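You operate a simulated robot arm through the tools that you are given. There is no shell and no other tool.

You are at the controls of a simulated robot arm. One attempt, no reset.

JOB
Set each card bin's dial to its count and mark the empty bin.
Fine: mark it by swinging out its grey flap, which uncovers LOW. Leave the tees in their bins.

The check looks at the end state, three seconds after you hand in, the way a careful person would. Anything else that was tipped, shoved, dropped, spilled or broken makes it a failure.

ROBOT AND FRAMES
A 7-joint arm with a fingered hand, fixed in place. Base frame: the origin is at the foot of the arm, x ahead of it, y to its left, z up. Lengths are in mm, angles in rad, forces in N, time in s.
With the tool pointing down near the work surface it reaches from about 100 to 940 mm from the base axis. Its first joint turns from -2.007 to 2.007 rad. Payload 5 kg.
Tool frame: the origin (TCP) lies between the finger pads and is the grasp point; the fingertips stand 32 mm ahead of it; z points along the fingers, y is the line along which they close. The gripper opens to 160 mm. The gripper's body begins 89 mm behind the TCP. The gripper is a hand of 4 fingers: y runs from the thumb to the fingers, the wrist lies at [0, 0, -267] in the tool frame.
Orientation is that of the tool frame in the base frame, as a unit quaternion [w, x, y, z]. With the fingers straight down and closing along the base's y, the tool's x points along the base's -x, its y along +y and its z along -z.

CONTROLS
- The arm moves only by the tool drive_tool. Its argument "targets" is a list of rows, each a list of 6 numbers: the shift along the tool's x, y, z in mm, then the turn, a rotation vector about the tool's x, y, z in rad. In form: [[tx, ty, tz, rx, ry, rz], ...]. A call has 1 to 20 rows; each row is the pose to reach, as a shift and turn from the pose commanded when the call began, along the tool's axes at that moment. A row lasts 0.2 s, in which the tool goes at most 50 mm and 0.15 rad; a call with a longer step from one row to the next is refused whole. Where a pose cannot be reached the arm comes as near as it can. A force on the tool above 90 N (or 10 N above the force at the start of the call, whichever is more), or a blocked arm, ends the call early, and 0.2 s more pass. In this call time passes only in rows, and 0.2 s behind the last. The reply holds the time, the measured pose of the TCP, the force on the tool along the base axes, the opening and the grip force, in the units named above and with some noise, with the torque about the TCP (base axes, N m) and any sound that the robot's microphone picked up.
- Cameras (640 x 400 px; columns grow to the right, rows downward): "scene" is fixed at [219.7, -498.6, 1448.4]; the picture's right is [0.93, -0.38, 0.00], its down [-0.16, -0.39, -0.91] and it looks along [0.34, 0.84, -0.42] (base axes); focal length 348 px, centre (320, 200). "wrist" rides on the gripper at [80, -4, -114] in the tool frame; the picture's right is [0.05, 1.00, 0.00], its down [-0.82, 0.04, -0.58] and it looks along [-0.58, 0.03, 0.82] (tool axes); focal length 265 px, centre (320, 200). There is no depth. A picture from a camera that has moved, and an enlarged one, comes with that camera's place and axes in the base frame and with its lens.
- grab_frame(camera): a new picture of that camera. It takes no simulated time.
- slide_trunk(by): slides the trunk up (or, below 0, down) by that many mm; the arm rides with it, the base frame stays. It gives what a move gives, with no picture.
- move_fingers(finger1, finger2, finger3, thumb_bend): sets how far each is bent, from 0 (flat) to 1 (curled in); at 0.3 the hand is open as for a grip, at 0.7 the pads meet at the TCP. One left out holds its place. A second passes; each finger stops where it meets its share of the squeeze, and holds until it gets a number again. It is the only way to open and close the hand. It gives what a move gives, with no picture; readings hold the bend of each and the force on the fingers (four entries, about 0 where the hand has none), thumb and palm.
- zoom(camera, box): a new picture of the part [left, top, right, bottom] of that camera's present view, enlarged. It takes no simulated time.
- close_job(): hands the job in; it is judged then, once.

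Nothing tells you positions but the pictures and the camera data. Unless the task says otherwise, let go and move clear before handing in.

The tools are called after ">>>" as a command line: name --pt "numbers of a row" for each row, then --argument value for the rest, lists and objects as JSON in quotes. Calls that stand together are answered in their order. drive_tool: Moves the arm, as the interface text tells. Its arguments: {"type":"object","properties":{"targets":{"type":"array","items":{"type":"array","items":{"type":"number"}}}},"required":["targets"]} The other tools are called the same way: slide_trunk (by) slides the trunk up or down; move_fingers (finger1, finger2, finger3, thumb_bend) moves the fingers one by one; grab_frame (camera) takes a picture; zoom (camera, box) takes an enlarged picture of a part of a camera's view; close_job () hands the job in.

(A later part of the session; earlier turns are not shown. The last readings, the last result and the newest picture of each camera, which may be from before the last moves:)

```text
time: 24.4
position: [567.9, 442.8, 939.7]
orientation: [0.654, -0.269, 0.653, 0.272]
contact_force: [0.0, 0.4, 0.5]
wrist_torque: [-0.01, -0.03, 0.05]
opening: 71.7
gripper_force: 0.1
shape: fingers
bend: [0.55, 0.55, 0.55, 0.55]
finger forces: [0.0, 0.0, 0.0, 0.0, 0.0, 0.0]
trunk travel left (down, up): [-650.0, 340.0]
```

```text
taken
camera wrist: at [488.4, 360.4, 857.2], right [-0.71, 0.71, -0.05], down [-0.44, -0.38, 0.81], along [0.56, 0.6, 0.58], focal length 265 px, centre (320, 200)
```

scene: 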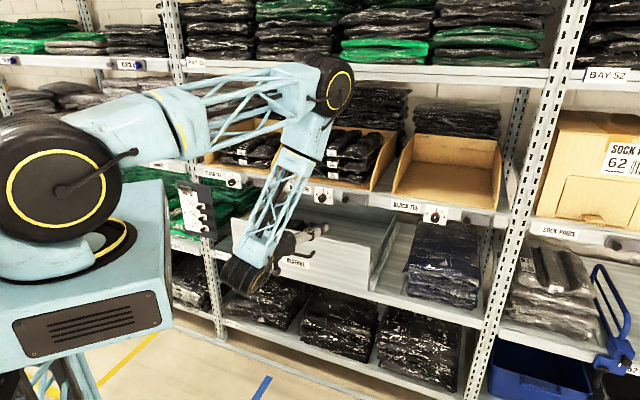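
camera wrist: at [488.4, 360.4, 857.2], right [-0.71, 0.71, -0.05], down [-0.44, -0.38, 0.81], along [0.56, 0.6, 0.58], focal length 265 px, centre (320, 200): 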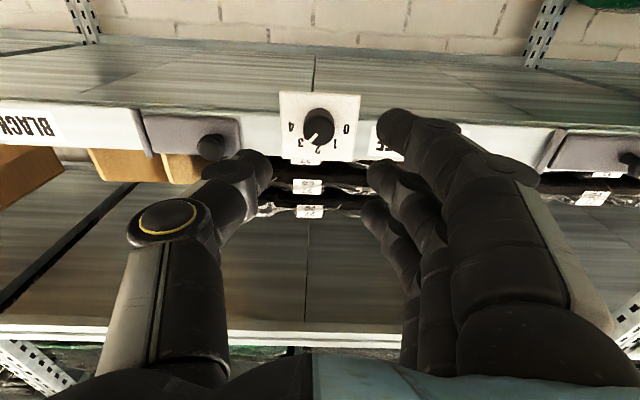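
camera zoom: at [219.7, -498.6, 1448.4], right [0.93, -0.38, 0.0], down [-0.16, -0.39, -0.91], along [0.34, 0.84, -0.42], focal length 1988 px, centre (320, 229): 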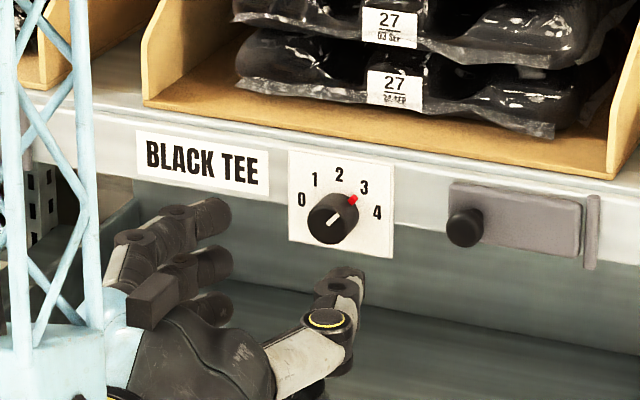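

Dial 2 is set. Next I'll slide 379 mm to the right, in front of dial 3.

>>> drive_tool --pt "0 -45 0 0 0 0" --pt "0 -92 0 0 0 0" --pt "0 -140 0 0 0 0" --pt "0 -188 0 0 0 0" --pt "0 -236 0 0 0 0" --pt "0 -284 0 0 0 0" --pt "0 -332 0 0 0 0" --pt "0 -379 0 0 0 0" --pt "0 -379 0 0 0 0"

>>> grab_frame --camera "wrist"

>>> zoom --camera "wrist" --box '[140, 60, 420, 235]'

>>> grab_frame --camera "scene"

```text
time: 26.4
position: [833.1, 171.6, 937.7]
orientation: [0.653, -0.269, 0.653, 0.273]
contact_force: [-0.7, -0.2, 0.3]
wrist_torque: [0.01, -0.01, -0.01]
opening: 71.9
gripper_force: 0.1
shape: fingers
bend: [0.55, 0.55, 0.55, 0.55]
finger forces: [0.0, 0.0, 0.0, 0.1, 0.0, 0.0]
trunk travel left (down, up): [-650.0, 340.0]
```

```text
taken
camera wrist: at [754.0, 90.9, 855.5], right [-0.71, 0.71, -0.05], down [-0.44, -0.38, 0.81], along [0.56, 0.6, 0.58], focal length 265 px, centre (320, 200)
```

wrist: 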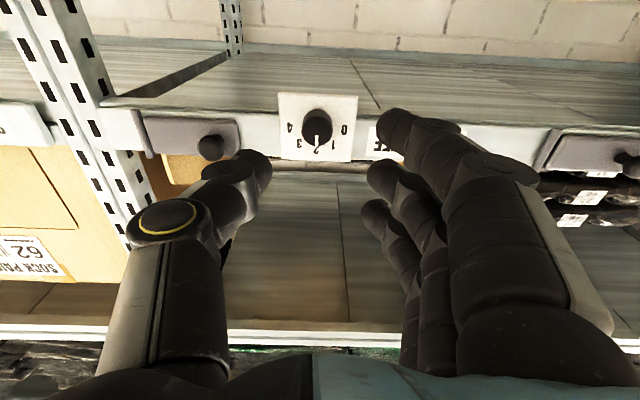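

```text
2.29 times, centred on (280, 148) of wrist
camera zoom: at [754.0, 90.9, 855.5], right [-0.71, 0.71, -0.05], down [-0.44, -0.38, 0.81], along [0.56, 0.6, 0.58], focal length 607 px, centre (411, 320)
```

zoom: 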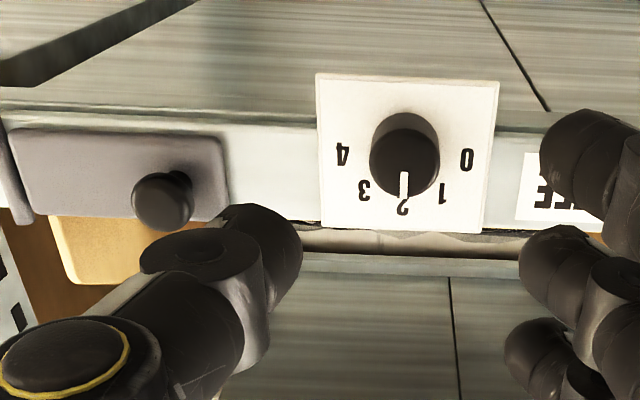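

```text
taken
```

scene: 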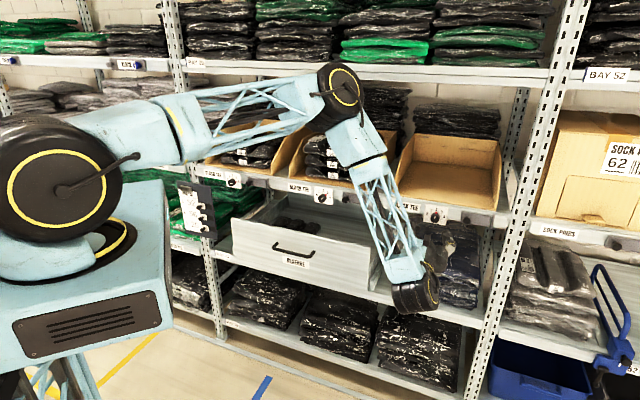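

Dial 3 sits in the same plane, with its axis at u≈467 and z≈937.8, so I need a correction of about 2 mm. I'll approach it the same way.

>>> drive_tool --pt "-2.3 -2.1 25 0 0 0" --pt "-2.3 -2.1 50 0 0 0" --pt "-2.3 -2.1 68 0 0 0" --pt "-2.3 -2.1 68 0 0 0"

>>> zoom --camera "wrist" --box '[220, 80, 420, 205]'

>>> zoom --camera "scene" --box '[380, 180, 500, 250]'

```text
time: 27.4
position: [883.8, 221.4, 940.8]
orientation: [0.653, -0.269, 0.653, 0.272]
contact_force: [0.5, -0.1, -0.2]
wrist_torque: [0.01, -0.02, 0.0]
opening: 71.8
gripper_force: 0.0
shape: fingers
bend: [0.55, 0.55, 0.55, 0.55]
finger forces: [0.1, 0.0, 0.1, 0.0, 0.0, 0.1]
trunk travel left (down, up): [-650.0, 340.0]
```

```text
3.20 times, centred on (320, 142) of wrist
camera zoom: at [805.0, 138.8, 857.9], right [-0.71, 0.71, -0.05], down [-0.44, -0.38, 0.81], along [0.56, 0.6, 0.58], focal length 849 px, centre (320, 384)
```

zoom: 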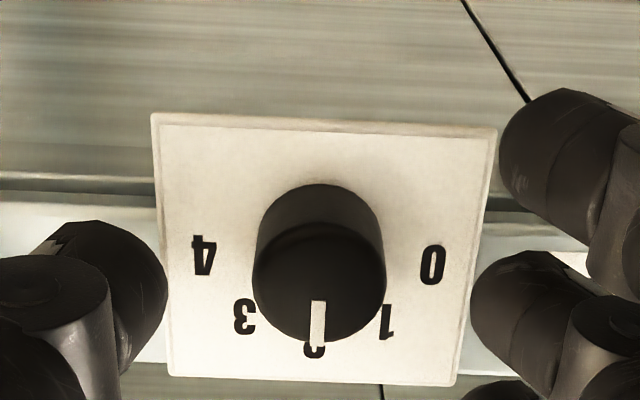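

```text
5.33 times, centred on (440, 215) of scene
camera zoom: at [219.7, -498.6, 1448.4], right [0.93, -0.38, 0.0], down [-0.16, -0.39, -0.91], along [0.34, 0.84, -0.42], focal length 1856 px, centre (-320, 120)
```

zoom: 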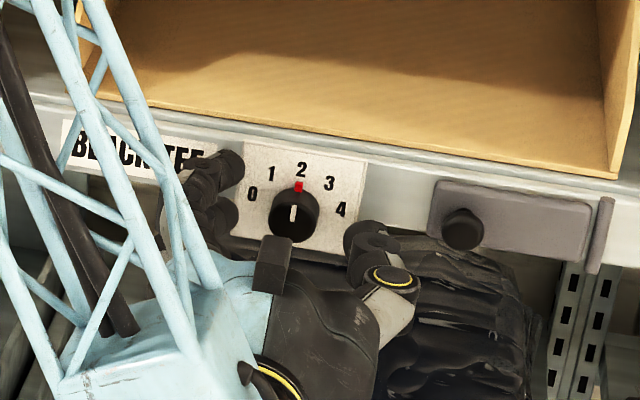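

Alignment is good to within a millimetre. I'll move in the last 14 mm and pinch.

>>> drive_tool --pt "0 0 7 0 0 0" --pt "0 0 14 0 0 0" --pt "0 0 14 0 0 0"

>>> move_fingers --finger2 0.68 --thumb_bend 0.68

>>> zoom --camera "wrist" --box '[220, 90, 420, 215]'

```text
time: 28.2
position: [895.9, 229.8, 939.2]
orientation: [0.653, -0.268, 0.653, 0.273]
contact_force: [-0.7, -0.8, 0.7]
wrist_torque: [0.03, 0.0, 0.0]
opening: 71.8
gripper_force: 0.2
shape: fingers
bend: [0.55, 0.55, 0.55, 0.55]
finger forces: [0.0, 0.0, 0.0, 0.0, 0.0, 0.0]
trunk travel left (down, up): [-650.0, 340.0]
```

```text
time: 29.2
position: [895.8, 229.8, 938.8]
orientation: [0.653, -0.269, 0.653, 0.272]
contact_force: [2.9, 0.9, -0.9]
wrist_torque: [0.01, -0.02, 0.01]
opening: 55.2
gripper_force: 5.2
shape: fingers
bend: [0.55, 0.64, 0.55, 0.66]
finger forces: [0.0, 4.6, 0.0, 0.0, 5.6, 0.1]
trunk travel left (down, up): [-650.0, 340.0]
```

```text
3.20 times, centred on (320, 152) of wrist
camera zoom: at [815.9, 148.1, 857.4], right [-0.71, 0.71, -0.05], down [-0.44, -0.38, 0.81], along [0.56, 0.6, 0.58], focal length 849 px, centre (320, 352)
```

zoom: 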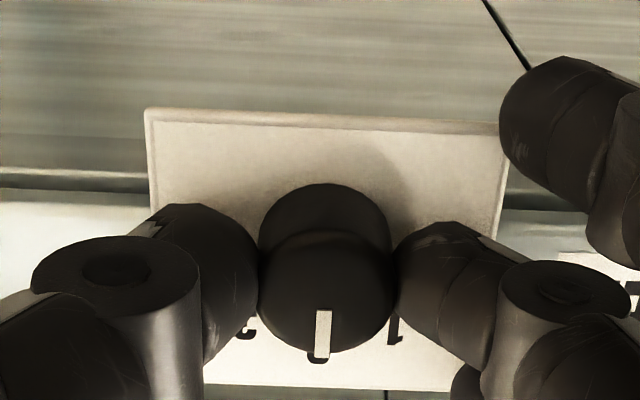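

The pinch is well balanced. I'll turn counter-clockwise halfway first.

>>> drive_tool --pt "0 0 0 0 0 -0.1" --pt "0 0 0 0 0 -0.2" --pt "0 0 0 0 0 -0.3" --pt "0 0 0 0 0 -0.4" --pt "0 0 0 0 0 -0.5" --pt "0 0 0 0 0 -0.6" --pt "0 0 0 0 0 -0.7"

>>> zoom --camera "wrist" --box '[220, 90, 420, 215]'

>>> zoom --camera "scene" --box '[380, 180, 500, 250]'

```text
time: 30.8
position: [895.6, 231.5, 937.7]
orientation: [0.707, -0.477, 0.521, 0.032]
contact_force: [-0.6, -1.2, 2.9]
wrist_torque: [0.09, -0.05, -0.05]
opening: 55.4
gripper_force: 5.3
shape: fingers
bend: [0.55, 0.64, 0.55, 0.66]
finger forces: [0.0, 4.1, 0.0, 0.0, 6.7, 0.1]
trunk travel left (down, up): [-650.0, 340.0]
```

```text
3.20 times, centred on (320, 152) of wrist
camera zoom: at [852.3, 112.4, 878.7], right [-0.52, 0.52, -0.68], down [-0.8, -0.02, 0.6], along [0.3, 0.85, 0.43], focal length 849 px, centre (320, 352)
```

zoom: 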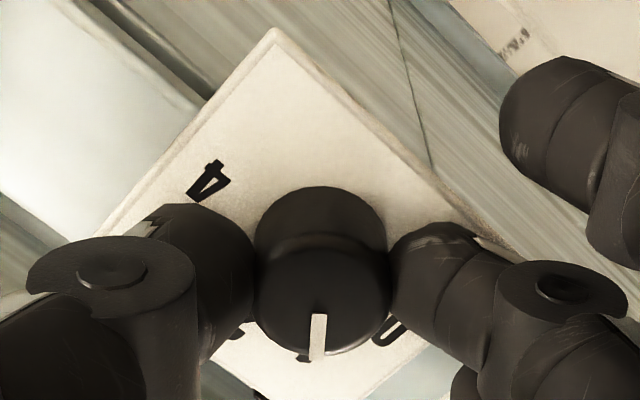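

```text
5.33 times, centred on (440, 215) of scene
camera zoom: at [219.7, -498.6, 1448.4], right [0.93, -0.38, 0.0], down [-0.16, -0.39, -0.91], along [0.34, 0.84, -0.42], focal length 1856 px, centre (-320, 120)
```

zoom: 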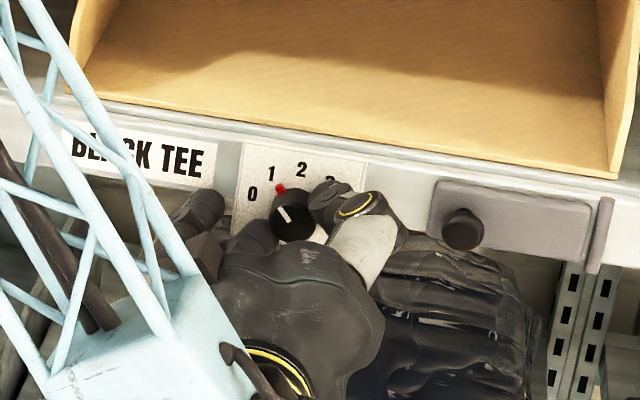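

The dial is at 1 with no slip. I'll turn the other half, to 0.

>>> drive_tool --pt "0 0 0 0 0 -0.1" --pt "0 0 0 0 0 -0.2" --pt "0 0 0 0 0 -0.3" --pt "0 0 0 0 0 -0.4" --pt "0 0 0 0 0 -0.5" --pt "0 0 0 0 0 -0.6" --pt "0 0 0 0 0 -0.7" --pt "0 0 0 0 0 -0.7"

>>> zoom --camera "wrist" --box '[220, 90, 420, 215]'

>>> zoom --camera "scene" --box '[380, 180, 500, 250]'

```text
time: 32.6
position: [897.5, 229.5, 939.0]
orientation: [0.675, -0.627, 0.326, -0.213]
contact_force: [2.2, -0.1, 3.6]
wrist_torque: [0.09, -0.07, -0.07]
opening: 56.4
gripper_force: 5.8
shape: fingers
bend: [0.55, 0.64, 0.55, 0.66]
finger forces: [0.0, 3.6, 0.0, 0.0, 7.6, 0.0]
trunk travel left (down, up): [-650.0, 340.0]
```

```text
3.20 times, centred on (320, 152) of wrist
camera zoom: at [869.8, 94.3, 928.1], right [-0.09, 0.09, -0.99], down [-0.98, 0.16, 0.1], along [0.17, 0.98, 0.07], focal length 849 px, centre (320, 352)
```

zoom: 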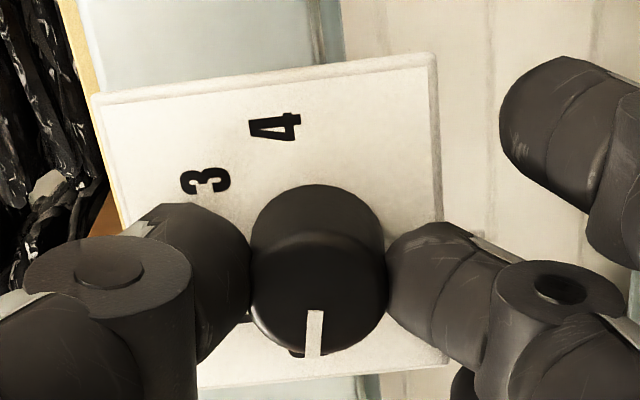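

```text
5.33 times, centred on (440, 215) of scene
camera zoom: at [219.7, -498.6, 1448.4], right [0.93, -0.38, 0.0], down [-0.16, -0.39, -0.91], along [0.34, 0.84, -0.42], focal length 1856 px, centre (-320, 120)
```

zoom: 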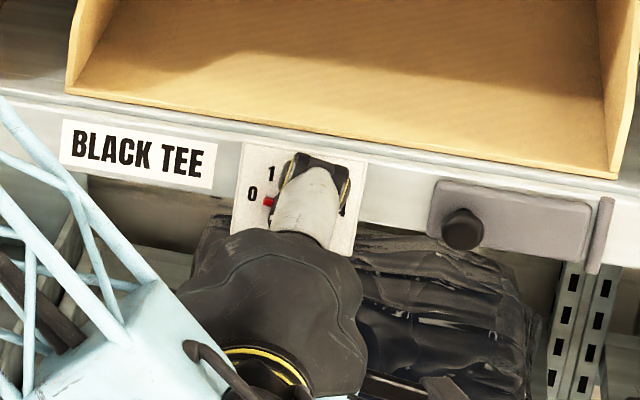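

The red pin points at 0. I'll release, check it, then back out.

>>> move_fingers --finger2 0.55 --thumb_bend 0.55

>>> drive_tool --pt "0 0 -25 0 0 0" --pt "0 0 -60 0 0 0" --pt "0 0 -100 0 0 0" --pt "0 0 -100 0 0 0"

>>> grab_frame --camera "wrist"

>>> zoom --camera "scene" --box '[380, 180, 500, 250]'

```text
time: 33.6
position: [896.4, 230.5, 939.3]
orientation: [0.675, -0.627, 0.326, -0.212]
contact_force: [0.6, 0.6, -0.1]
wrist_torque: [-0.02, 0.01, 0.01]
opening: 71.6
gripper_force: 0.0
shape: fingers
bend: [0.55, 0.55, 0.55, 0.55]
finger forces: [0.0, 0.0, 0.0, 0.0, 0.0, 0.0]
trunk travel left (down, up): [-650.0, 340.0]
```

```text
time: 34.6
position: [825.1, 159.6, 939.3]
orientation: [0.675, -0.627, 0.327, -0.212]
contact_force: [-0.2, -0.1, -0.1]
wrist_torque: [0.03, 0.0, -0.02]
opening: 71.7
gripper_force: 0.0
shape: fingers
bend: [0.55, 0.55, 0.55, 0.55]
finger forces: [0.0, 0.0, 0.1, 0.0, 0.0, 0.0]
trunk travel left (down, up): [-650.0, 340.0]
```

```text
taken
camera wrist: at [799.7, 24.3, 926.8], right [-0.09, 0.09, -0.99], down [-0.98, 0.16, 0.1], along [0.17, 0.98, 0.07], focal length 265 px, centre (320, 200)
```

wrist: 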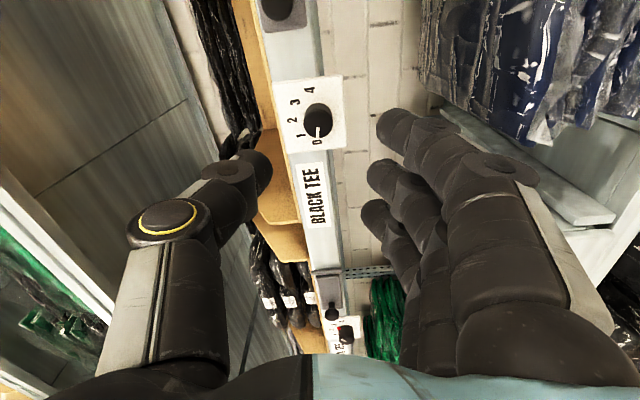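

```text
5.33 times, centred on (440, 215) of scene
camera zoom: at [219.7, -498.6, 1448.4], right [0.93, -0.38, 0.0], down [-0.16, -0.39, -0.91], along [0.34, 0.84, -0.42], focal length 1856 px, centre (-320, 120)
```

zoom: 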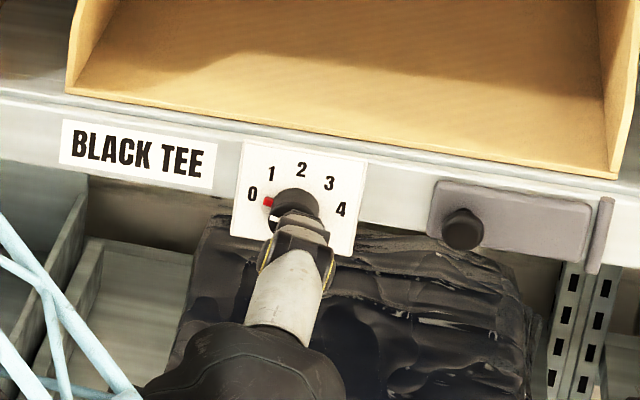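

Dial 3 reads 0. Next is the grey flap of this empty bin: its knob is near u≈555, z≈955, with a vertical hinge at its right end near u≈626. I'll line up with thumb above and finger below, so the knob can pivot in the pinch as the flap swings.

>>> drive_tool --pt "27 -11 0 0 0 -0.057" --pt "55 -22 0 0 0 -0.114" --pt "82.3 -33 0 0 0 -0.171" --pt "82.3 -33 0 0 0 -0.171"

>>> grab_frame --camera "wrist"

>>> zoom --camera "wrist" --box '[220, 50, 420, 200]'

>>> zoom --camera "scene" --box '[400, 170, 540, 260]'

```text
time: 35.6
position: [886.4, 99.0, 954.5]
orientation: [0.655, -0.652, 0.272, -0.269]
contact_force: [-0.8, 0.4, -0.1]
wrist_torque: [0.01, -0.02, -0.02]
opening: 71.8
gripper_force: 0.1
shape: fingers
bend: [0.55, 0.55, 0.55, 0.55]
finger forces: [0.1, 0.0, 0.0, 0.0, 0.0, 0.0]
trunk travel left (down, up): [-650.0, 340.0]
```

```text
taken
camera wrist: at [859.5, -37.0, 957.7], right [0.03, -0.03, -1.0], down [-0.98, 0.17, -0.04], along [0.17, 0.99, -0.02], focal length 265 px, centre (320, 200)
```

wrist: 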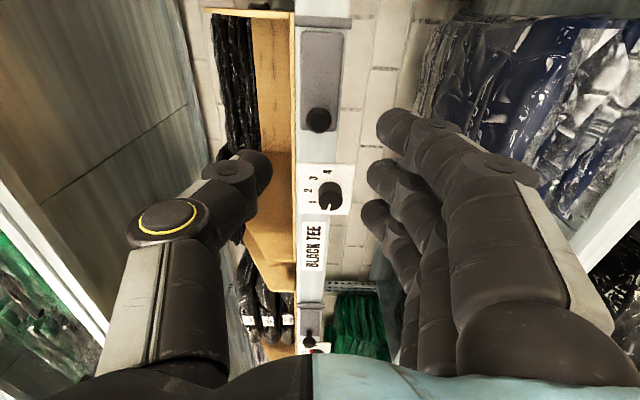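

```text
2.67 times, centred on (320, 125) of wrist
camera zoom: at [859.5, -37.0, 957.7], right [0.03, -0.03, -1.0], down [-0.98, 0.17, -0.04], along [0.17, 0.99, -0.02], focal length 708 px, centre (320, 400)
```

zoom: 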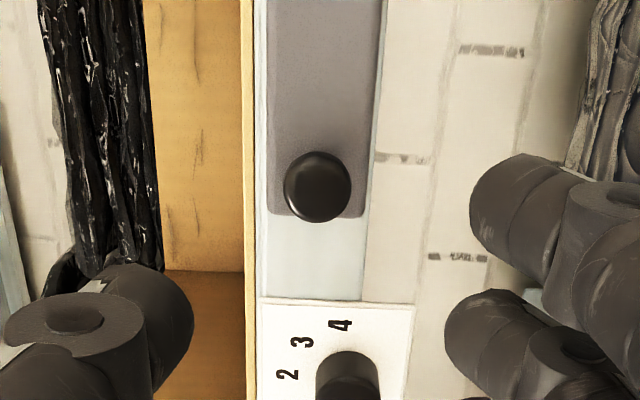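

```text
4.44 times, centred on (470, 215) of scene
camera zoom: at [219.7, -498.6, 1448.4], right [0.93, -0.38, 0.0], down [-0.16, -0.39, -0.91], along [0.34, 0.84, -0.42], focal length 1546 px, centre (-347, 133)
```

zoom: 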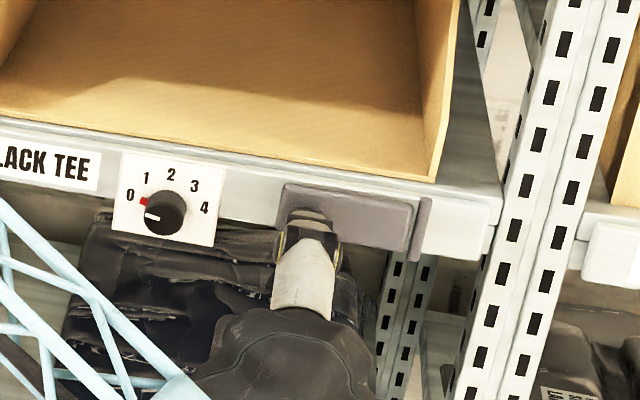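

Dial 3 still reads 0. The flap knob cap fits at u≈556.7, n≈811, z≈954.6, so the hand needs only about 3 mm of correction. I'll spread the outer fingers a little and move in.

>>> move_fingers --finger1 0.48 --finger3 0.48

>>> drive_tool --pt "2.8 -1 30 0 0 0" --pt "2.8 -1 60 0 0 0" --pt "2.8 -1 80 0 0 0" --pt "2.8 -1 80 0 0 0"

>>> zoom --camera "wrist" --box '[220, 80, 420, 205]'

>>> zoom --camera "scene" --box '[400, 170, 540, 260]'

```text
time: 36.6
position: [885.0, 98.4, 955.7]
orientation: [0.655, -0.652, 0.272, -0.269]
contact_force: [0.1, 0.3, -0.4]
wrist_torque: [0.01, 0.03, -0.01]
opening: 84.7
gripper_force: 0.0
shape: fingers
bend: [0.48, 0.55, 0.48, 0.55]
finger forces: [0.0, 0.0, 0.0, 0.1, 0.1, 0.0]
trunk travel left (down, up): [-650.0, 340.0]
```

```text
time: 37.6
position: [944.4, 152.3, 956.7]
orientation: [0.654, -0.652, 0.272, -0.269]
contact_force: [-1.0, 0.3, 0.2]
wrist_torque: [0.02, -0.01, 0.01]
opening: 84.8
gripper_force: 0.1
shape: fingers
bend: [0.48, 0.55, 0.48, 0.55]
finger forces: [0.0, 0.0, 0.0, 0.1, 0.1, 0.0]
trunk travel left (down, up): [-650.0, 340.0]
```

```text
3.20 times, centred on (320, 142) of wrist
camera zoom: at [918.4, 16.8, 959.6], right [0.03, -0.03, -1.0], down [-0.98, 0.17, -0.04], along [0.17, 0.99, -0.03], focal length 849 px, centre (320, 384)
```

zoom: 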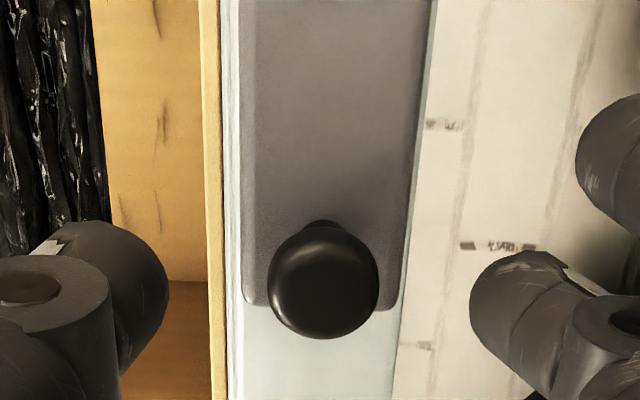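

```text
4.44 times, centred on (470, 215) of scene
camera zoom: at [219.7, -498.6, 1448.4], right [0.93, -0.38, 0.0], down [-0.16, -0.39, -0.91], along [0.34, 0.84, -0.42], focal length 1546 px, centre (-347, 133)
```

zoom: 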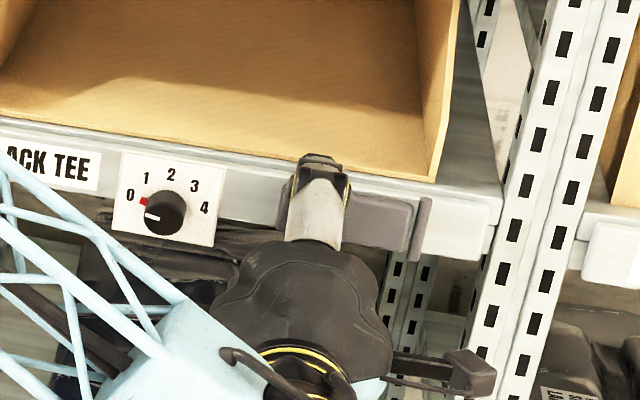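

Position is within a millimetre. I'll move in 15 mm and pinch the flap knob.

>>> drive_tool --pt "0 0 8 0 0 0" --pt "0 0 15 0 0 0" --pt "0 0 15 0 0 0"

>>> move_fingers --finger2 0.7 --thumb_bend 0.7

>>> zoom --camera "wrist" --box '[220, 90, 420, 215]'

```text
time: 38.4
position: [957.2, 164.5, 957.6]
orientation: [0.654, -0.652, 0.273, -0.27]
contact_force: [-0.8, -0.3, -0.3]
wrist_torque: [-0.01, 0.02, -0.01]
opening: 84.7
gripper_force: 0.1
shape: fingers
bend: [0.48, 0.55, 0.48, 0.55]
finger forces: [0.1, 0.1, 0.1, 0.0, 0.1, 0.0]
trunk travel left (down, up): [-650.0, 340.0]
```

```text
time: 39.4
position: [955.5, 163.2, 956.5]
orientation: [0.655, -0.652, 0.272, -0.269]
contact_force: [0.5, -0.3, 0.3]
wrist_torque: [-0.13, 0.08, 0.03]
opening: 64.3
gripper_force: 6.3
shape: fingers
bend: [0.48, 0.65, 0.48, 0.68]
finger forces: [0.0, 5.6, 0.0, 0.0, 6.9, 0.1]
trunk travel left (down, up): [-650.0, 340.0]
```

```text
3.20 times, centred on (320, 152) of wrist
camera zoom: at [930.0, 27.5, 960.3], right [0.03, -0.03, -1.0], down [-0.98, 0.17, -0.04], along [0.17, 0.99, -0.02], focal length 849 px, centre (320, 352)
```

zoom: 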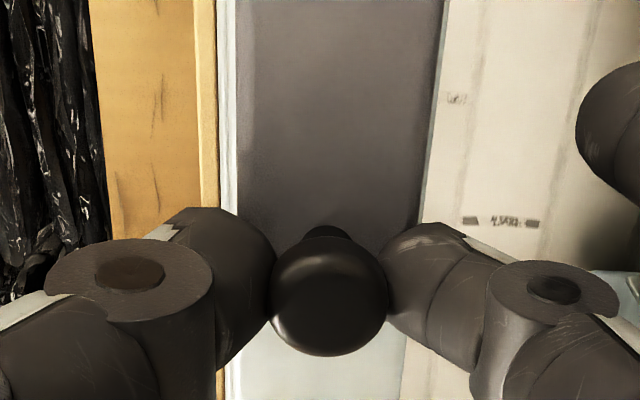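

I have the knob in a balanced pinch. I'll pull it along the hinge arc, out and to the right, starting with about 30°.

>>> drive_tool --pt "1.3 0 -4.3 0 0 0" --pt "3.1 0 -8.6 0 0 0" --pt "5 0 -12.7 0 0 0" --pt "7.2 0 -16.7 0 0 0" --pt "12.4 0 -24.2 0 0 0" --pt "18.5 0 -31 0 0 0"

>>> grab_frame --camera "wrist"

>>> zoom --camera "scene" --box '[400, 170, 540, 260]'

```text
time: 40.8
position: [947.8, 129.9, 957.8]
orientation: [0.654, -0.652, 0.273, -0.269]
contact_force: [3.1, 0.4, 1.7]
wrist_torque: [-0.05, 0.06, -0.03]
opening: 64.5
gripper_force: 5.3
shape: fingers
bend: [0.48, 0.65, 0.48, 0.68]
finger forces: [0.0, 5.1, 0.1, 0.0, 6.8, 0.0]
trunk travel left (down, up): [-650.0, 340.0]
```

```text
taken
camera wrist: at [921.3, -7.8, 960.3], right [0.03, -0.03, -1.0], down [-0.98, 0.17, -0.04], along [0.17, 0.99, -0.03], focal length 265 px, centre (320, 200)
```

wrist: 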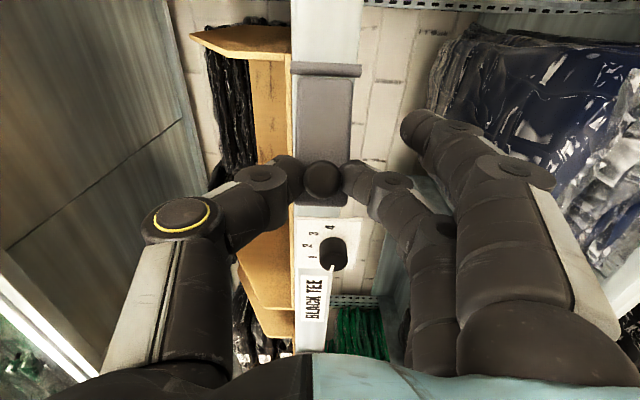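

```text
4.44 times, centred on (470, 215) of scene
camera zoom: at [219.7, -498.6, 1448.4], right [0.93, -0.38, 0.0], down [-0.16, -0.39, -0.91], along [0.34, 0.84, -0.42], focal length 1546 px, centre (-347, 133)
```

zoom: 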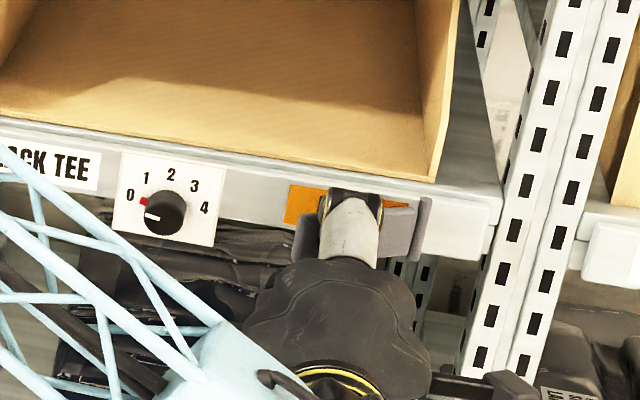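

The flap is opening and orange shows behind it, with low forces. I'll continue the arc to about 75°.

>>> drive_tool --pt "6.9 0 -5.9 0 0 0" --pt "14.5 0 -10.8 0 0 0" --pt "22.8 0 -14.7 0 0 0" --pt "31.5 0 -17.5 0 0 0" --pt "40.4 0 -19.2 0 0 0" --pt "49.6 0 -19.6 0 0 0"

>>> grab_frame --camera "wrist"

>>> zoom --camera "scene" --box '[400, 170, 540, 260]'

```text
time: 42.2
position: [969.1, 80.7, 958.4]
orientation: [0.655, -0.651, 0.272, -0.269]
contact_force: [1.9, 2.0, 2.2]
wrist_torque: [0.01, -0.04, 0.03]
opening: 64.4
gripper_force: 4.6
shape: fingers
bend: [0.48, 0.66, 0.48, 0.68]
finger forces: [0.0, 3.8, 0.0, 0.0, 5.7, 0.0]
trunk travel left (down, up): [-650.0, 340.0]
```

```text
taken
camera wrist: at [942.7, -55.6, 960.3], right [0.03, -0.03, -1.0], down [-0.98, 0.17, -0.04], along [0.17, 0.99, -0.02], focal length 265 px, centre (320, 200)
```

wrist: 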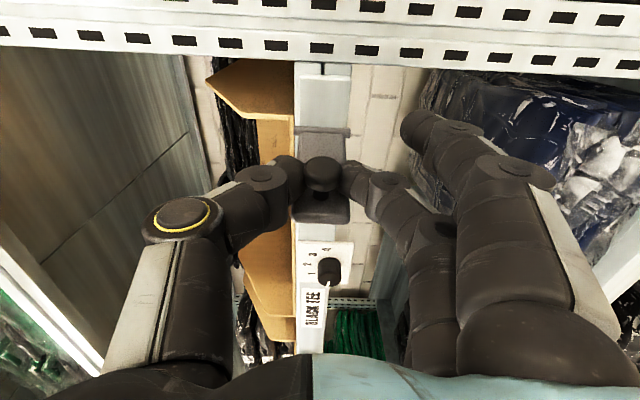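

```text
4.44 times, centred on (470, 215) of scene
camera zoom: at [219.7, -498.6, 1448.4], right [0.93, -0.38, 0.0], down [-0.16, -0.39, -0.91], along [0.34, 0.84, -0.42], focal length 1546 px, centre (-347, 133)
```

zoom: 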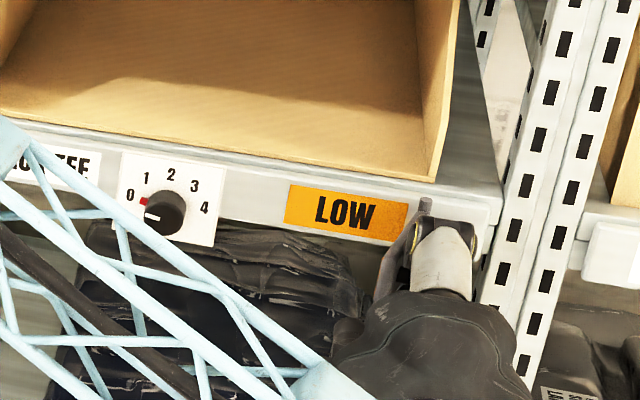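

LOW is uncovered. I'll carry the flap on to just past a right angle so it clearly stays out.

>>> drive_tool --pt "4.5 0 0.3 0 0 0" --pt "9 0 0.7 0 0 0" --pt "13.5 0 1.5 0 0 0" --pt "17.9 0 2.6 0 0 0" --pt "22.2 0 4 0 0 0" --pt "26.4 0 5.7 0 0 0"

>>> grab_frame --camera "wrist"

>>> zoom --camera "scene" --box '[400, 170, 540, 260]'

```text
time: 43.6
position: [991.6, 63.3, 957.3]
orientation: [0.654, -0.652, 0.272, -0.27]
contact_force: [1.6, 3.6, 1.7]
wrist_torque: [0.07, -0.04, -0.01]
opening: 64.1
gripper_force: 5.0
shape: fingers
bend: [0.48, 0.66, 0.48, 0.68]
finger forces: [0.1, 4.0, 0.0, 0.0, 5.5, 0.1]
trunk travel left (down, up): [-650.0, 340.0]
```

```text
taken
camera wrist: at [965.8, -72.6, 960.0], right [0.03, -0.03, -1.0], down [-0.98, 0.17, -0.04], along [0.17, 0.98, -0.02], focal length 265 px, centre (320, 200)
```

wrist: 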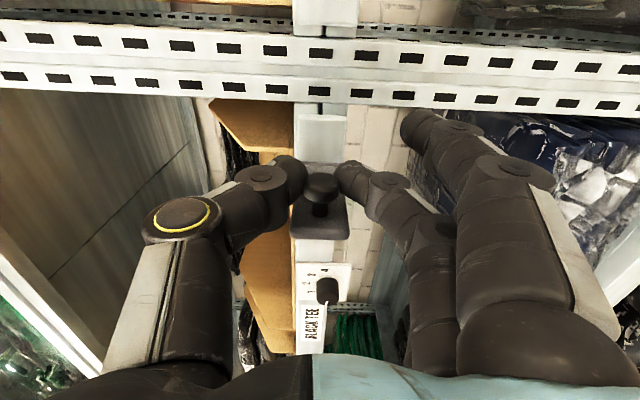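

```text
4.44 times, centred on (470, 215) of scene
camera zoom: at [219.7, -498.6, 1448.4], right [0.93, -0.38, 0.0], down [-0.16, -0.39, -0.91], along [0.34, 0.84, -0.42], focal length 1546 px, centre (-347, 133)
```

zoom: 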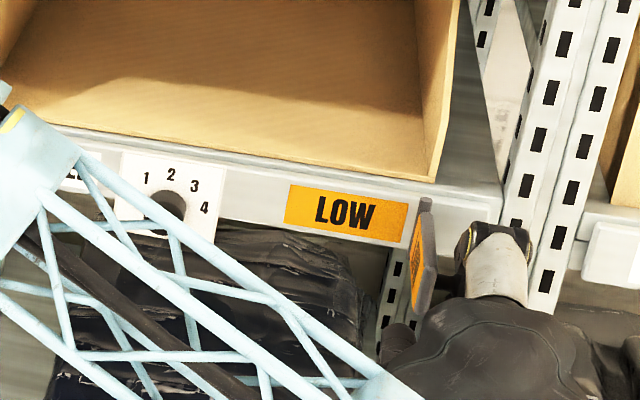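

The flap stands about 95° open with LOW fully visible. I'll release and see whether it stays.

>>> move_fingers --finger2 0.52 --thumb_bend 0.52

>>> grab_frame --camera "wrist"

>>> zoom --camera "scene" --box '[400, 170, 540, 260]'

```text
time: 44.6
position: [991.5, 64.0, 956.3]
orientation: [0.654, -0.652, 0.272, -0.269]
contact_force: [0.1, 0.9, 0.9]
wrist_torque: [0.01, -0.02, 0.03]
opening: 90.3
gripper_force: 0.1
shape: fingers
bend: [0.48, 0.52, 0.48, 0.52]
finger forces: [0.1, 0.0, 0.1, 0.0, 0.1, 0.1]
trunk travel left (down, up): [-650.0, 340.0]
```

```text
taken
camera wrist: at [965.4, -71.3, 960.0], right [0.03, -0.03, -1.0], down [-0.98, 0.17, -0.04], along [0.17, 0.99, -0.02], focal length 265 px, centre (320, 200)
```

wrist: 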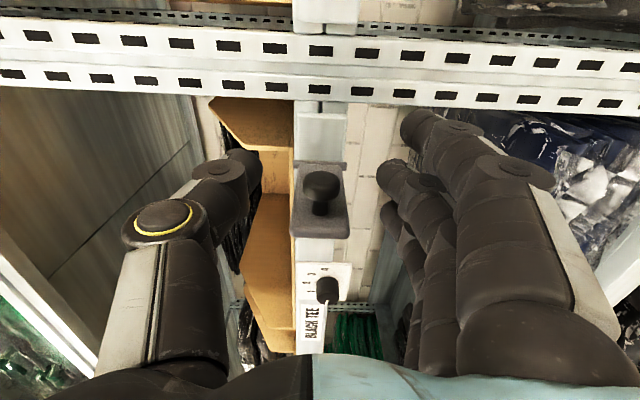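

```text
4.44 times, centred on (470, 215) of scene
camera zoom: at [219.7, -498.6, 1448.4], right [0.93, -0.38, 0.0], down [-0.16, -0.39, -0.91], along [0.34, 0.84, -0.42], focal length 1546 px, centre (-347, 133)
```

zoom: 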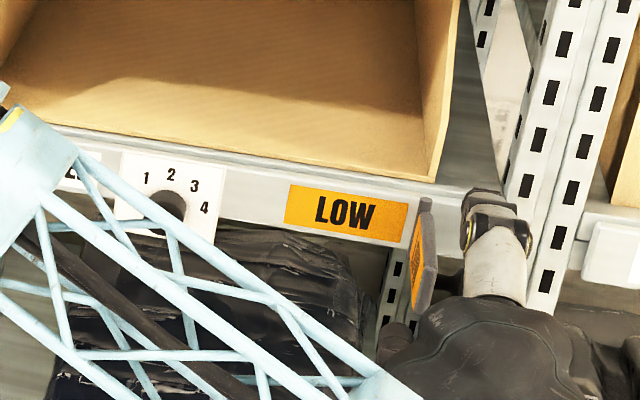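

The flap stays open with LOW showing. I'll pull straight back clear of it.

>>> drive_tool --pt "0 0 -25 0 0 0" --pt "0 0 -60 0 0 0" --pt "0 0 -100 0 0 0" --pt "0 0 -100 0 0 0"

>>> zoom --camera "scene" --box '[400, 170, 540, 260]'

>>> grab_frame --camera "wrist"

```text
time: 45.6
position: [921.4, -4.7, 957.4]
orientation: [0.654, -0.653, 0.272, -0.269]
contact_force: [0.4, -0.4, -0.8]
wrist_torque: [-0.01, -0.01, -0.02]
opening: 90.5
gripper_force: 0.0
shape: fingers
bend: [0.48, 0.52, 0.48, 0.52]
finger forces: [0.1, 0.0, 0.0, 0.0, 0.0, 0.0]
trunk travel left (down, up): [-650.0, 340.0]
```

```text
4.44 times, centred on (470, 215) of scene
camera zoom: at [219.7, -498.6, 1448.4], right [0.93, -0.38, 0.0], down [-0.16, -0.39, -0.91], along [0.34, 0.84, -0.42], focal length 1546 px, centre (-347, 133)
```

zoom: 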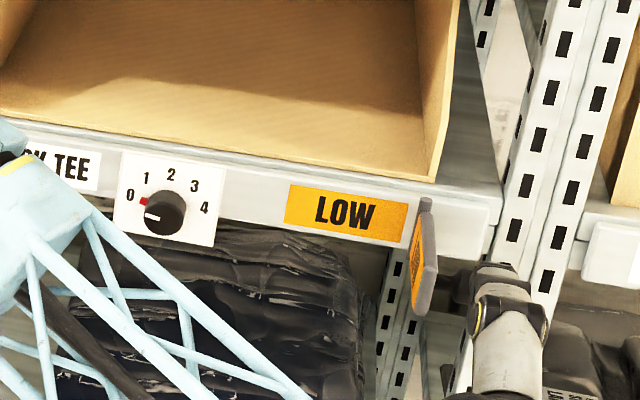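

```text
taken
camera wrist: at [895.4, -140.8, 959.5], right [0.03, -0.03, -1.0], down [-0.98, 0.17, -0.04], along [0.17, 0.99, -0.02], focal length 265 px, centre (320, 200)
```

wrist: 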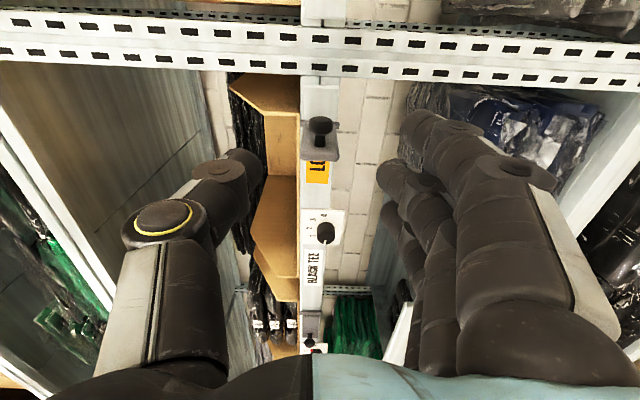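

Clear of the flap. I'll travel left toward dial 1 while rolling the wrist back to neutral, staying well off the shelf.

>>> drive_tool --pt "-46 1.4 0 0 0 0.1428" --pt "-92 2.8 0 0 0 0.2856" --pt "-138 4.2 0 0 0 0.4284" --pt "-184 5.6 0 0 0 0.5712" --pt "-230 7 0 0 0 0.714" --pt "-276 8.4 0 0 0 0.8568" --pt "-322 9.8 0 0 0 0.9996" --pt "-368 11.2 0 0 0 1.1424" --pt "-414 12.6 0 0 0 1.2852" --pt "-460 14 0 0 0 1.428" --pt "-506 15.4 0 0 0 1.5708"

>>> grab_frame --camera "scene"

>>> grab_frame --camera "wrist"

```text
time: 48.0
position: [561.0, 353.9, 944.6]
orientation: [0.653, -0.267, 0.654, 0.272]
contact_force: [0.2, 0.6, 0.1]
wrist_torque: [0.01, 0.0, 0.01]
opening: 90.8
gripper_force: 0.0
shape: fingers
bend: [0.48, 0.52, 0.48, 0.52]
finger forces: [0.1, 0.0, 0.0, 0.0, 0.1, 0.0]
trunk travel left (down, up): [-650.0, 340.0]
```

```text
taken
```

scene: 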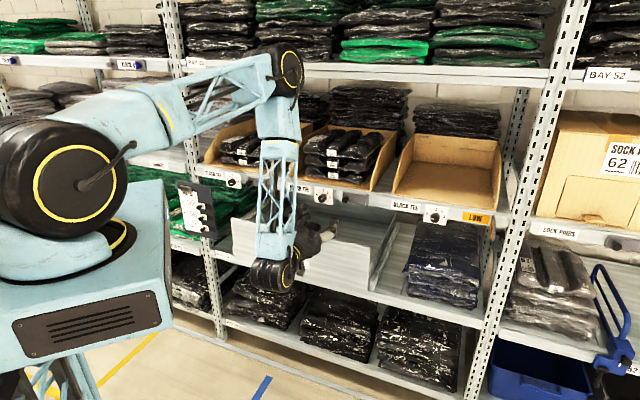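

```text
taken
camera wrist: at [481.0, 271.0, 863.1], right [-0.71, 0.71, -0.04], down [-0.44, -0.38, 0.81], along [0.56, 0.59, 0.58], focal length 265 px, centre (320, 200)
```

wrist: 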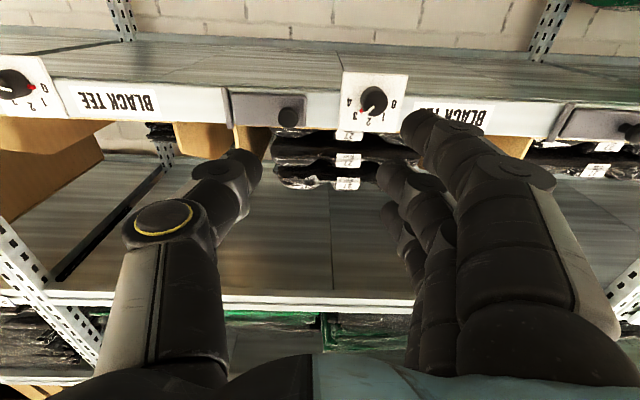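

Everything looks undisturbed. I'll continue left to dial 1 at neutral roll, which gives a look at the dial and the pick-list board.

>>> drive_tool --pt "0 45 0 0 0 0" --pt "0 93 0 0 0 0" --pt "0 141 0 0 0 0" --pt "0 189 0 0 0 0" --pt "0 237 0 0 0 0" --pt "0 285 0 0 0 0" --pt "0 333 0 0 0 0" --pt "0 381 0 0 0 0" --pt "0 420 0 0 0 0" --pt "0 437 0 0 0 0"

>>> grab_frame --camera "scene"

>>> grab_frame --camera "wrist"

>>> zoom --camera "wrist" --box '[200, 60, 460, 220]'

```text
time: 50.2
position: [252.7, 662.5, 948.7]
orientation: [0.654, -0.268, 0.654, 0.271]
contact_force: [-0.1, -0.3, 0.8]
wrist_torque: [-0.01, -0.01, 0.01]
opening: 90.9
gripper_force: 0.1
shape: fingers
bend: [0.48, 0.52, 0.48, 0.52]
finger forces: [0.0, 0.0, 0.1, 0.0, 0.0, 0.0]
trunk travel left (down, up): [-650.0, 340.0]
```

```text
taken
```

scene: 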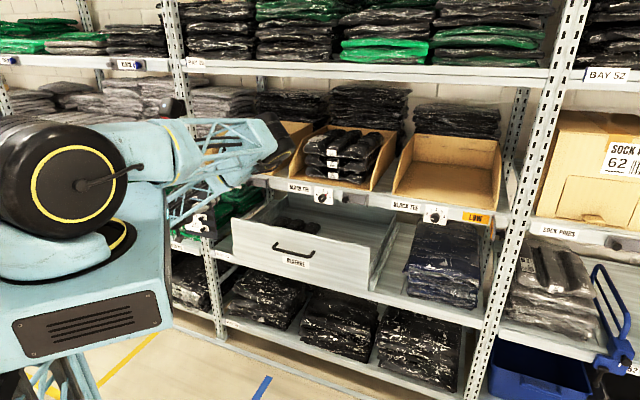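

```text
taken
camera wrist: at [172.6, 580.9, 866.7], right [-0.71, 0.71, -0.05], down [-0.44, -0.38, 0.81], along [0.56, 0.6, 0.58], focal length 265 px, centre (320, 200)
```

wrist: 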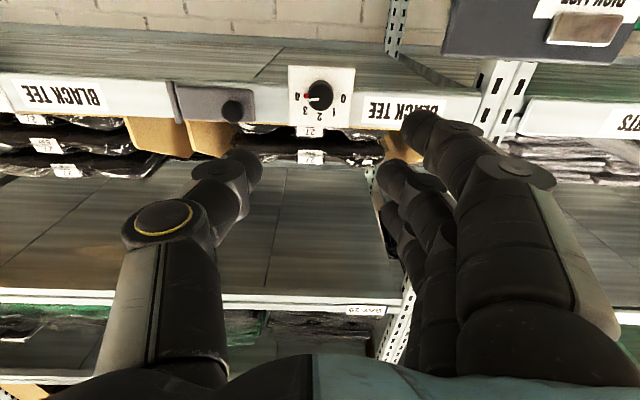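

```text
2.46 times, centred on (330, 140) of wrist
camera zoom: at [172.6, 580.9, 866.7], right [-0.71, 0.71, -0.05], down [-0.44, -0.38, 0.81], along [0.56, 0.6, 0.58], focal length 653 px, centre (295, 348)
```

zoom: 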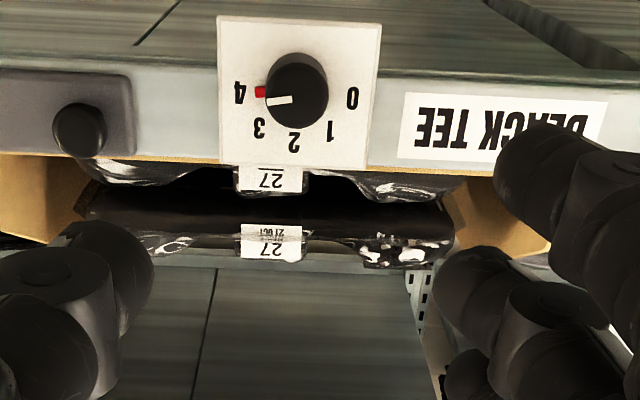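

Dial 1 reads 4, axis at u≈−292.9 and z≈937.7. The pick-list board's right edge is more than 100 mm to the left and below, so there's room. I'll roll +60° so the pinch avoids the red pin, and lower by 9 mm.

>>> drive_tool --pt "2 0 0 0 0 0.131" --pt "4 0 0 0 0 0.262" --pt "6 0 0 0 0 0.393" --pt "8 0 0 0 0 0.524" --pt "9 0 0 0 0 0.655" --pt "9 0 0 0 0 0.785" --pt "9 0 0 0 0 0.916" --pt "9 0 0 0 0 1.047" --pt "9 0 0 0 0 1.047"

>>> move_fingers --finger1 0.55 --finger2 0.55 --finger3 0.55 --thumb_bend 0.55

>>> grab_frame --camera "scene"

>>> grab_frame --camera "wrist"

>>> zoom --camera "wrist" --box '[220, 40, 420, 165]'

```text
time: 52.2
position: [253.3, 661.0, 937.2]
orientation: [0.428, 0.095, 0.7, 0.563]
contact_force: [-0.7, 0.4, 1.1]
wrist_torque: [-0.02, -0.02, 0.02]
opening: 90.7
gripper_force: 0.2
shape: fingers
bend: [0.48, 0.52, 0.48, 0.52]
finger forces: [0.1, 0.0, 0.0, 0.1, 0.1, 0.1]
trunk travel left (down, up): [-650.0, 340.0]
```

```text
time: 53.2
position: [254.0, 662.7, 938.6]
orientation: [0.43, 0.095, 0.7, 0.562]
contact_force: [-0.6, 0.2, -0.7]
wrist_torque: [0.0, 0.01, -0.02]
opening: 72.8
gripper_force: 0.0
shape: fingers
bend: [0.55, 0.55, 0.55, 0.55]
finger forces: [0.0, 0.1, 0.0, 0.1, 0.1, 0.1]
trunk travel left (down, up): [-650.0, 340.0]
```

```text
taken
```

scene: 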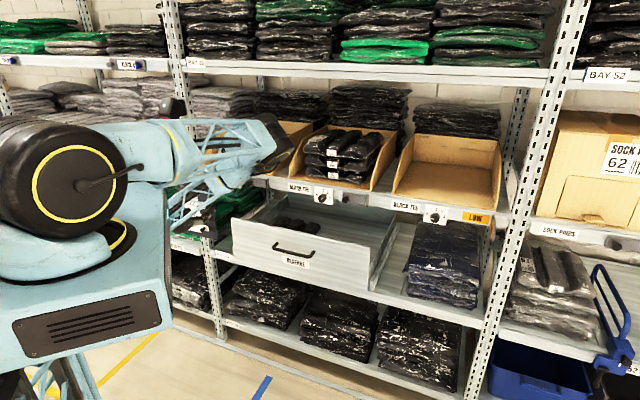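

```text
taken
camera wrist: at [122.9, 629.5, 893.4], right [-0.38, 0.38, 0.84], down [0.08, -0.89, 0.44], along [0.92, 0.23, 0.31], focal length 265 px, centre (320, 200)
```

wrist: 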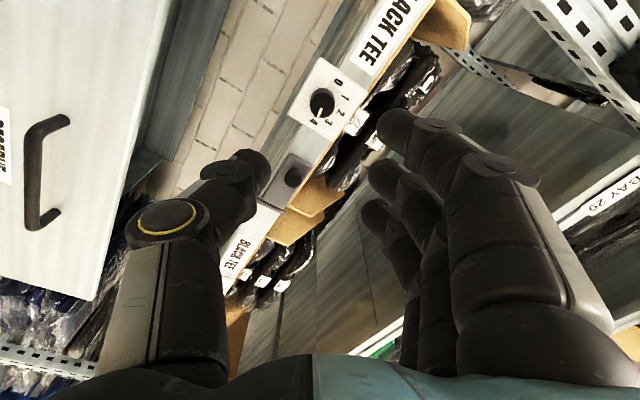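

```text
3.20 times, centred on (320, 102) of wrist
camera zoom: at [122.9, 629.5, 893.4], right [-0.38, 0.38, 0.84], down [0.08, -0.89, 0.44], along [0.92, 0.23, 0.31], focal length 849 px, centre (320, 512)
```

zoom: 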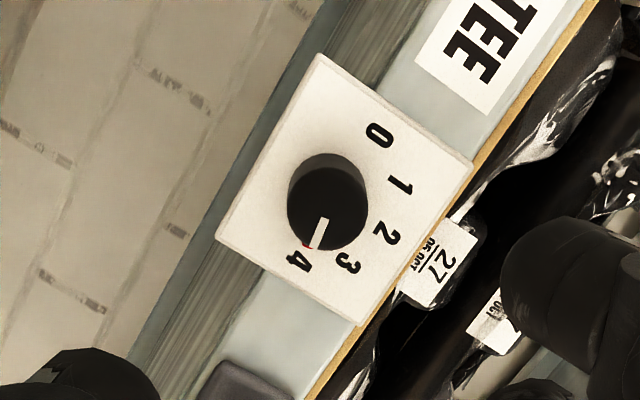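

The roll went smoothly with the elbow still clear, and the pin still points at 4. I'll close in with a small correction and re-measure.

>>> drive_tool --pt "1 1 35 0 0 0" --pt "2 2 70 0 0 0" --pt "2 2 100 0 0 0" --pt "2 2 115 0 0 0" --pt "2 2 115 0 0 0"

>>> zoom --camera "wrist" --box '[220, 60, 420, 185]'

>>> grab_frame --camera "wrist"

```text
time: 54.4
position: [333.7, 746.8, 939.9]
orientation: [0.43, 0.095, 0.7, 0.562]
contact_force: [1.0, -0.5, -0.2]
wrist_torque: [-0.01, 0.0, 0.0]
opening: 72.6
gripper_force: 0.1
shape: fingers
bend: [0.55, 0.55, 0.55, 0.55]
finger forces: [0.0, 0.1, 0.0, 0.1, 0.0, 0.0]
trunk travel left (down, up): [-650.0, 340.0]
```

```text
3.20 times, centred on (320, 122) of wrist
camera zoom: at [203.3, 714.1, 894.4], right [-0.38, 0.38, 0.84], down [0.08, -0.9, 0.44], along [0.92, 0.23, 0.31], focal length 849 px, centre (320, 448)
```

zoom: 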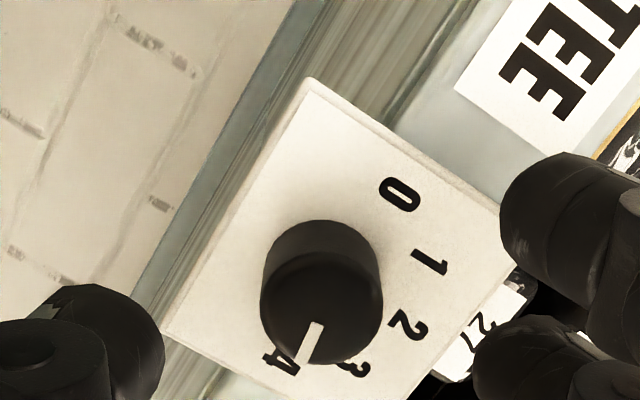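

```text
taken
camera wrist: at [203.3, 714.1, 894.4], right [-0.38, 0.38, 0.84], down [0.08, -0.9, 0.44], along [0.92, 0.23, 0.31], focal length 265 px, centre (320, 200)
```

wrist: 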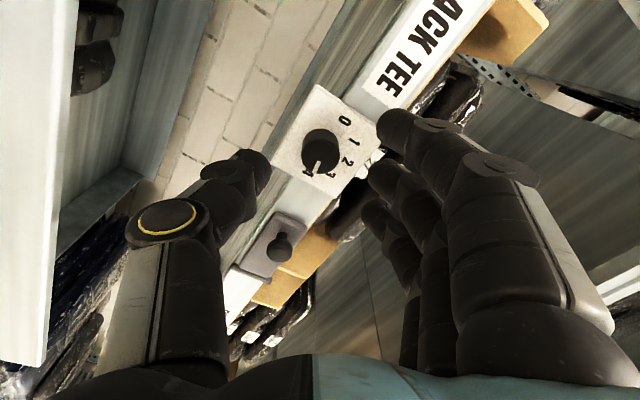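

Alignment is within about 1 mm. I'll move in 33 mm in small steps, then pinch.

>>> drive_tool --pt "0.5 1 12 0 0 0" --pt "0.5 1 23 0 0 0" --pt "0.5 1 33 0 0 0" --pt "0.5 1 33 0 0 0"

>>> zoom --camera "wrist" --box '[220, 90, 420, 215]'

```text
time: 55.4
position: [355.9, 768.9, 938.5]
orientation: [0.429, 0.094, 0.7, 0.562]
contact_force: [0.0, -1.3, 0.0]
wrist_torque: [0.0, -0.01, -0.05]
opening: 72.6
gripper_force: 0.1
shape: fingers
bend: [0.55, 0.55, 0.55, 0.55]
finger forces: [0.1, 0.0, 0.0, 0.0, 0.1, 0.0]
trunk travel left (down, up): [-650.0, 340.0]
```

```text
3.20 times, centred on (320, 152) of wrist
camera zoom: at [224.9, 737.7, 894.9], right [-0.38, 0.38, 0.84], down [0.08, -0.89, 0.44], along [0.92, 0.23, 0.31], focal length 849 px, centre (320, 352)
```

zoom: 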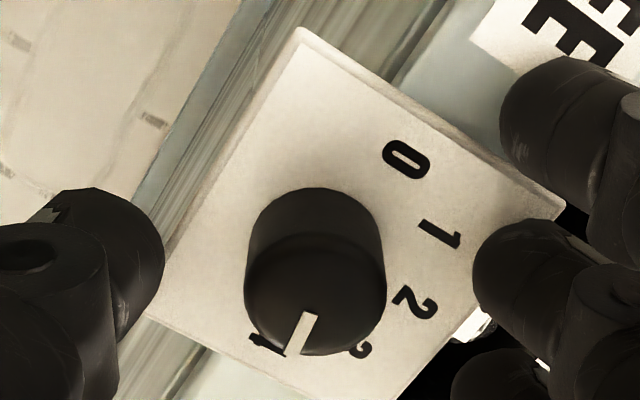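

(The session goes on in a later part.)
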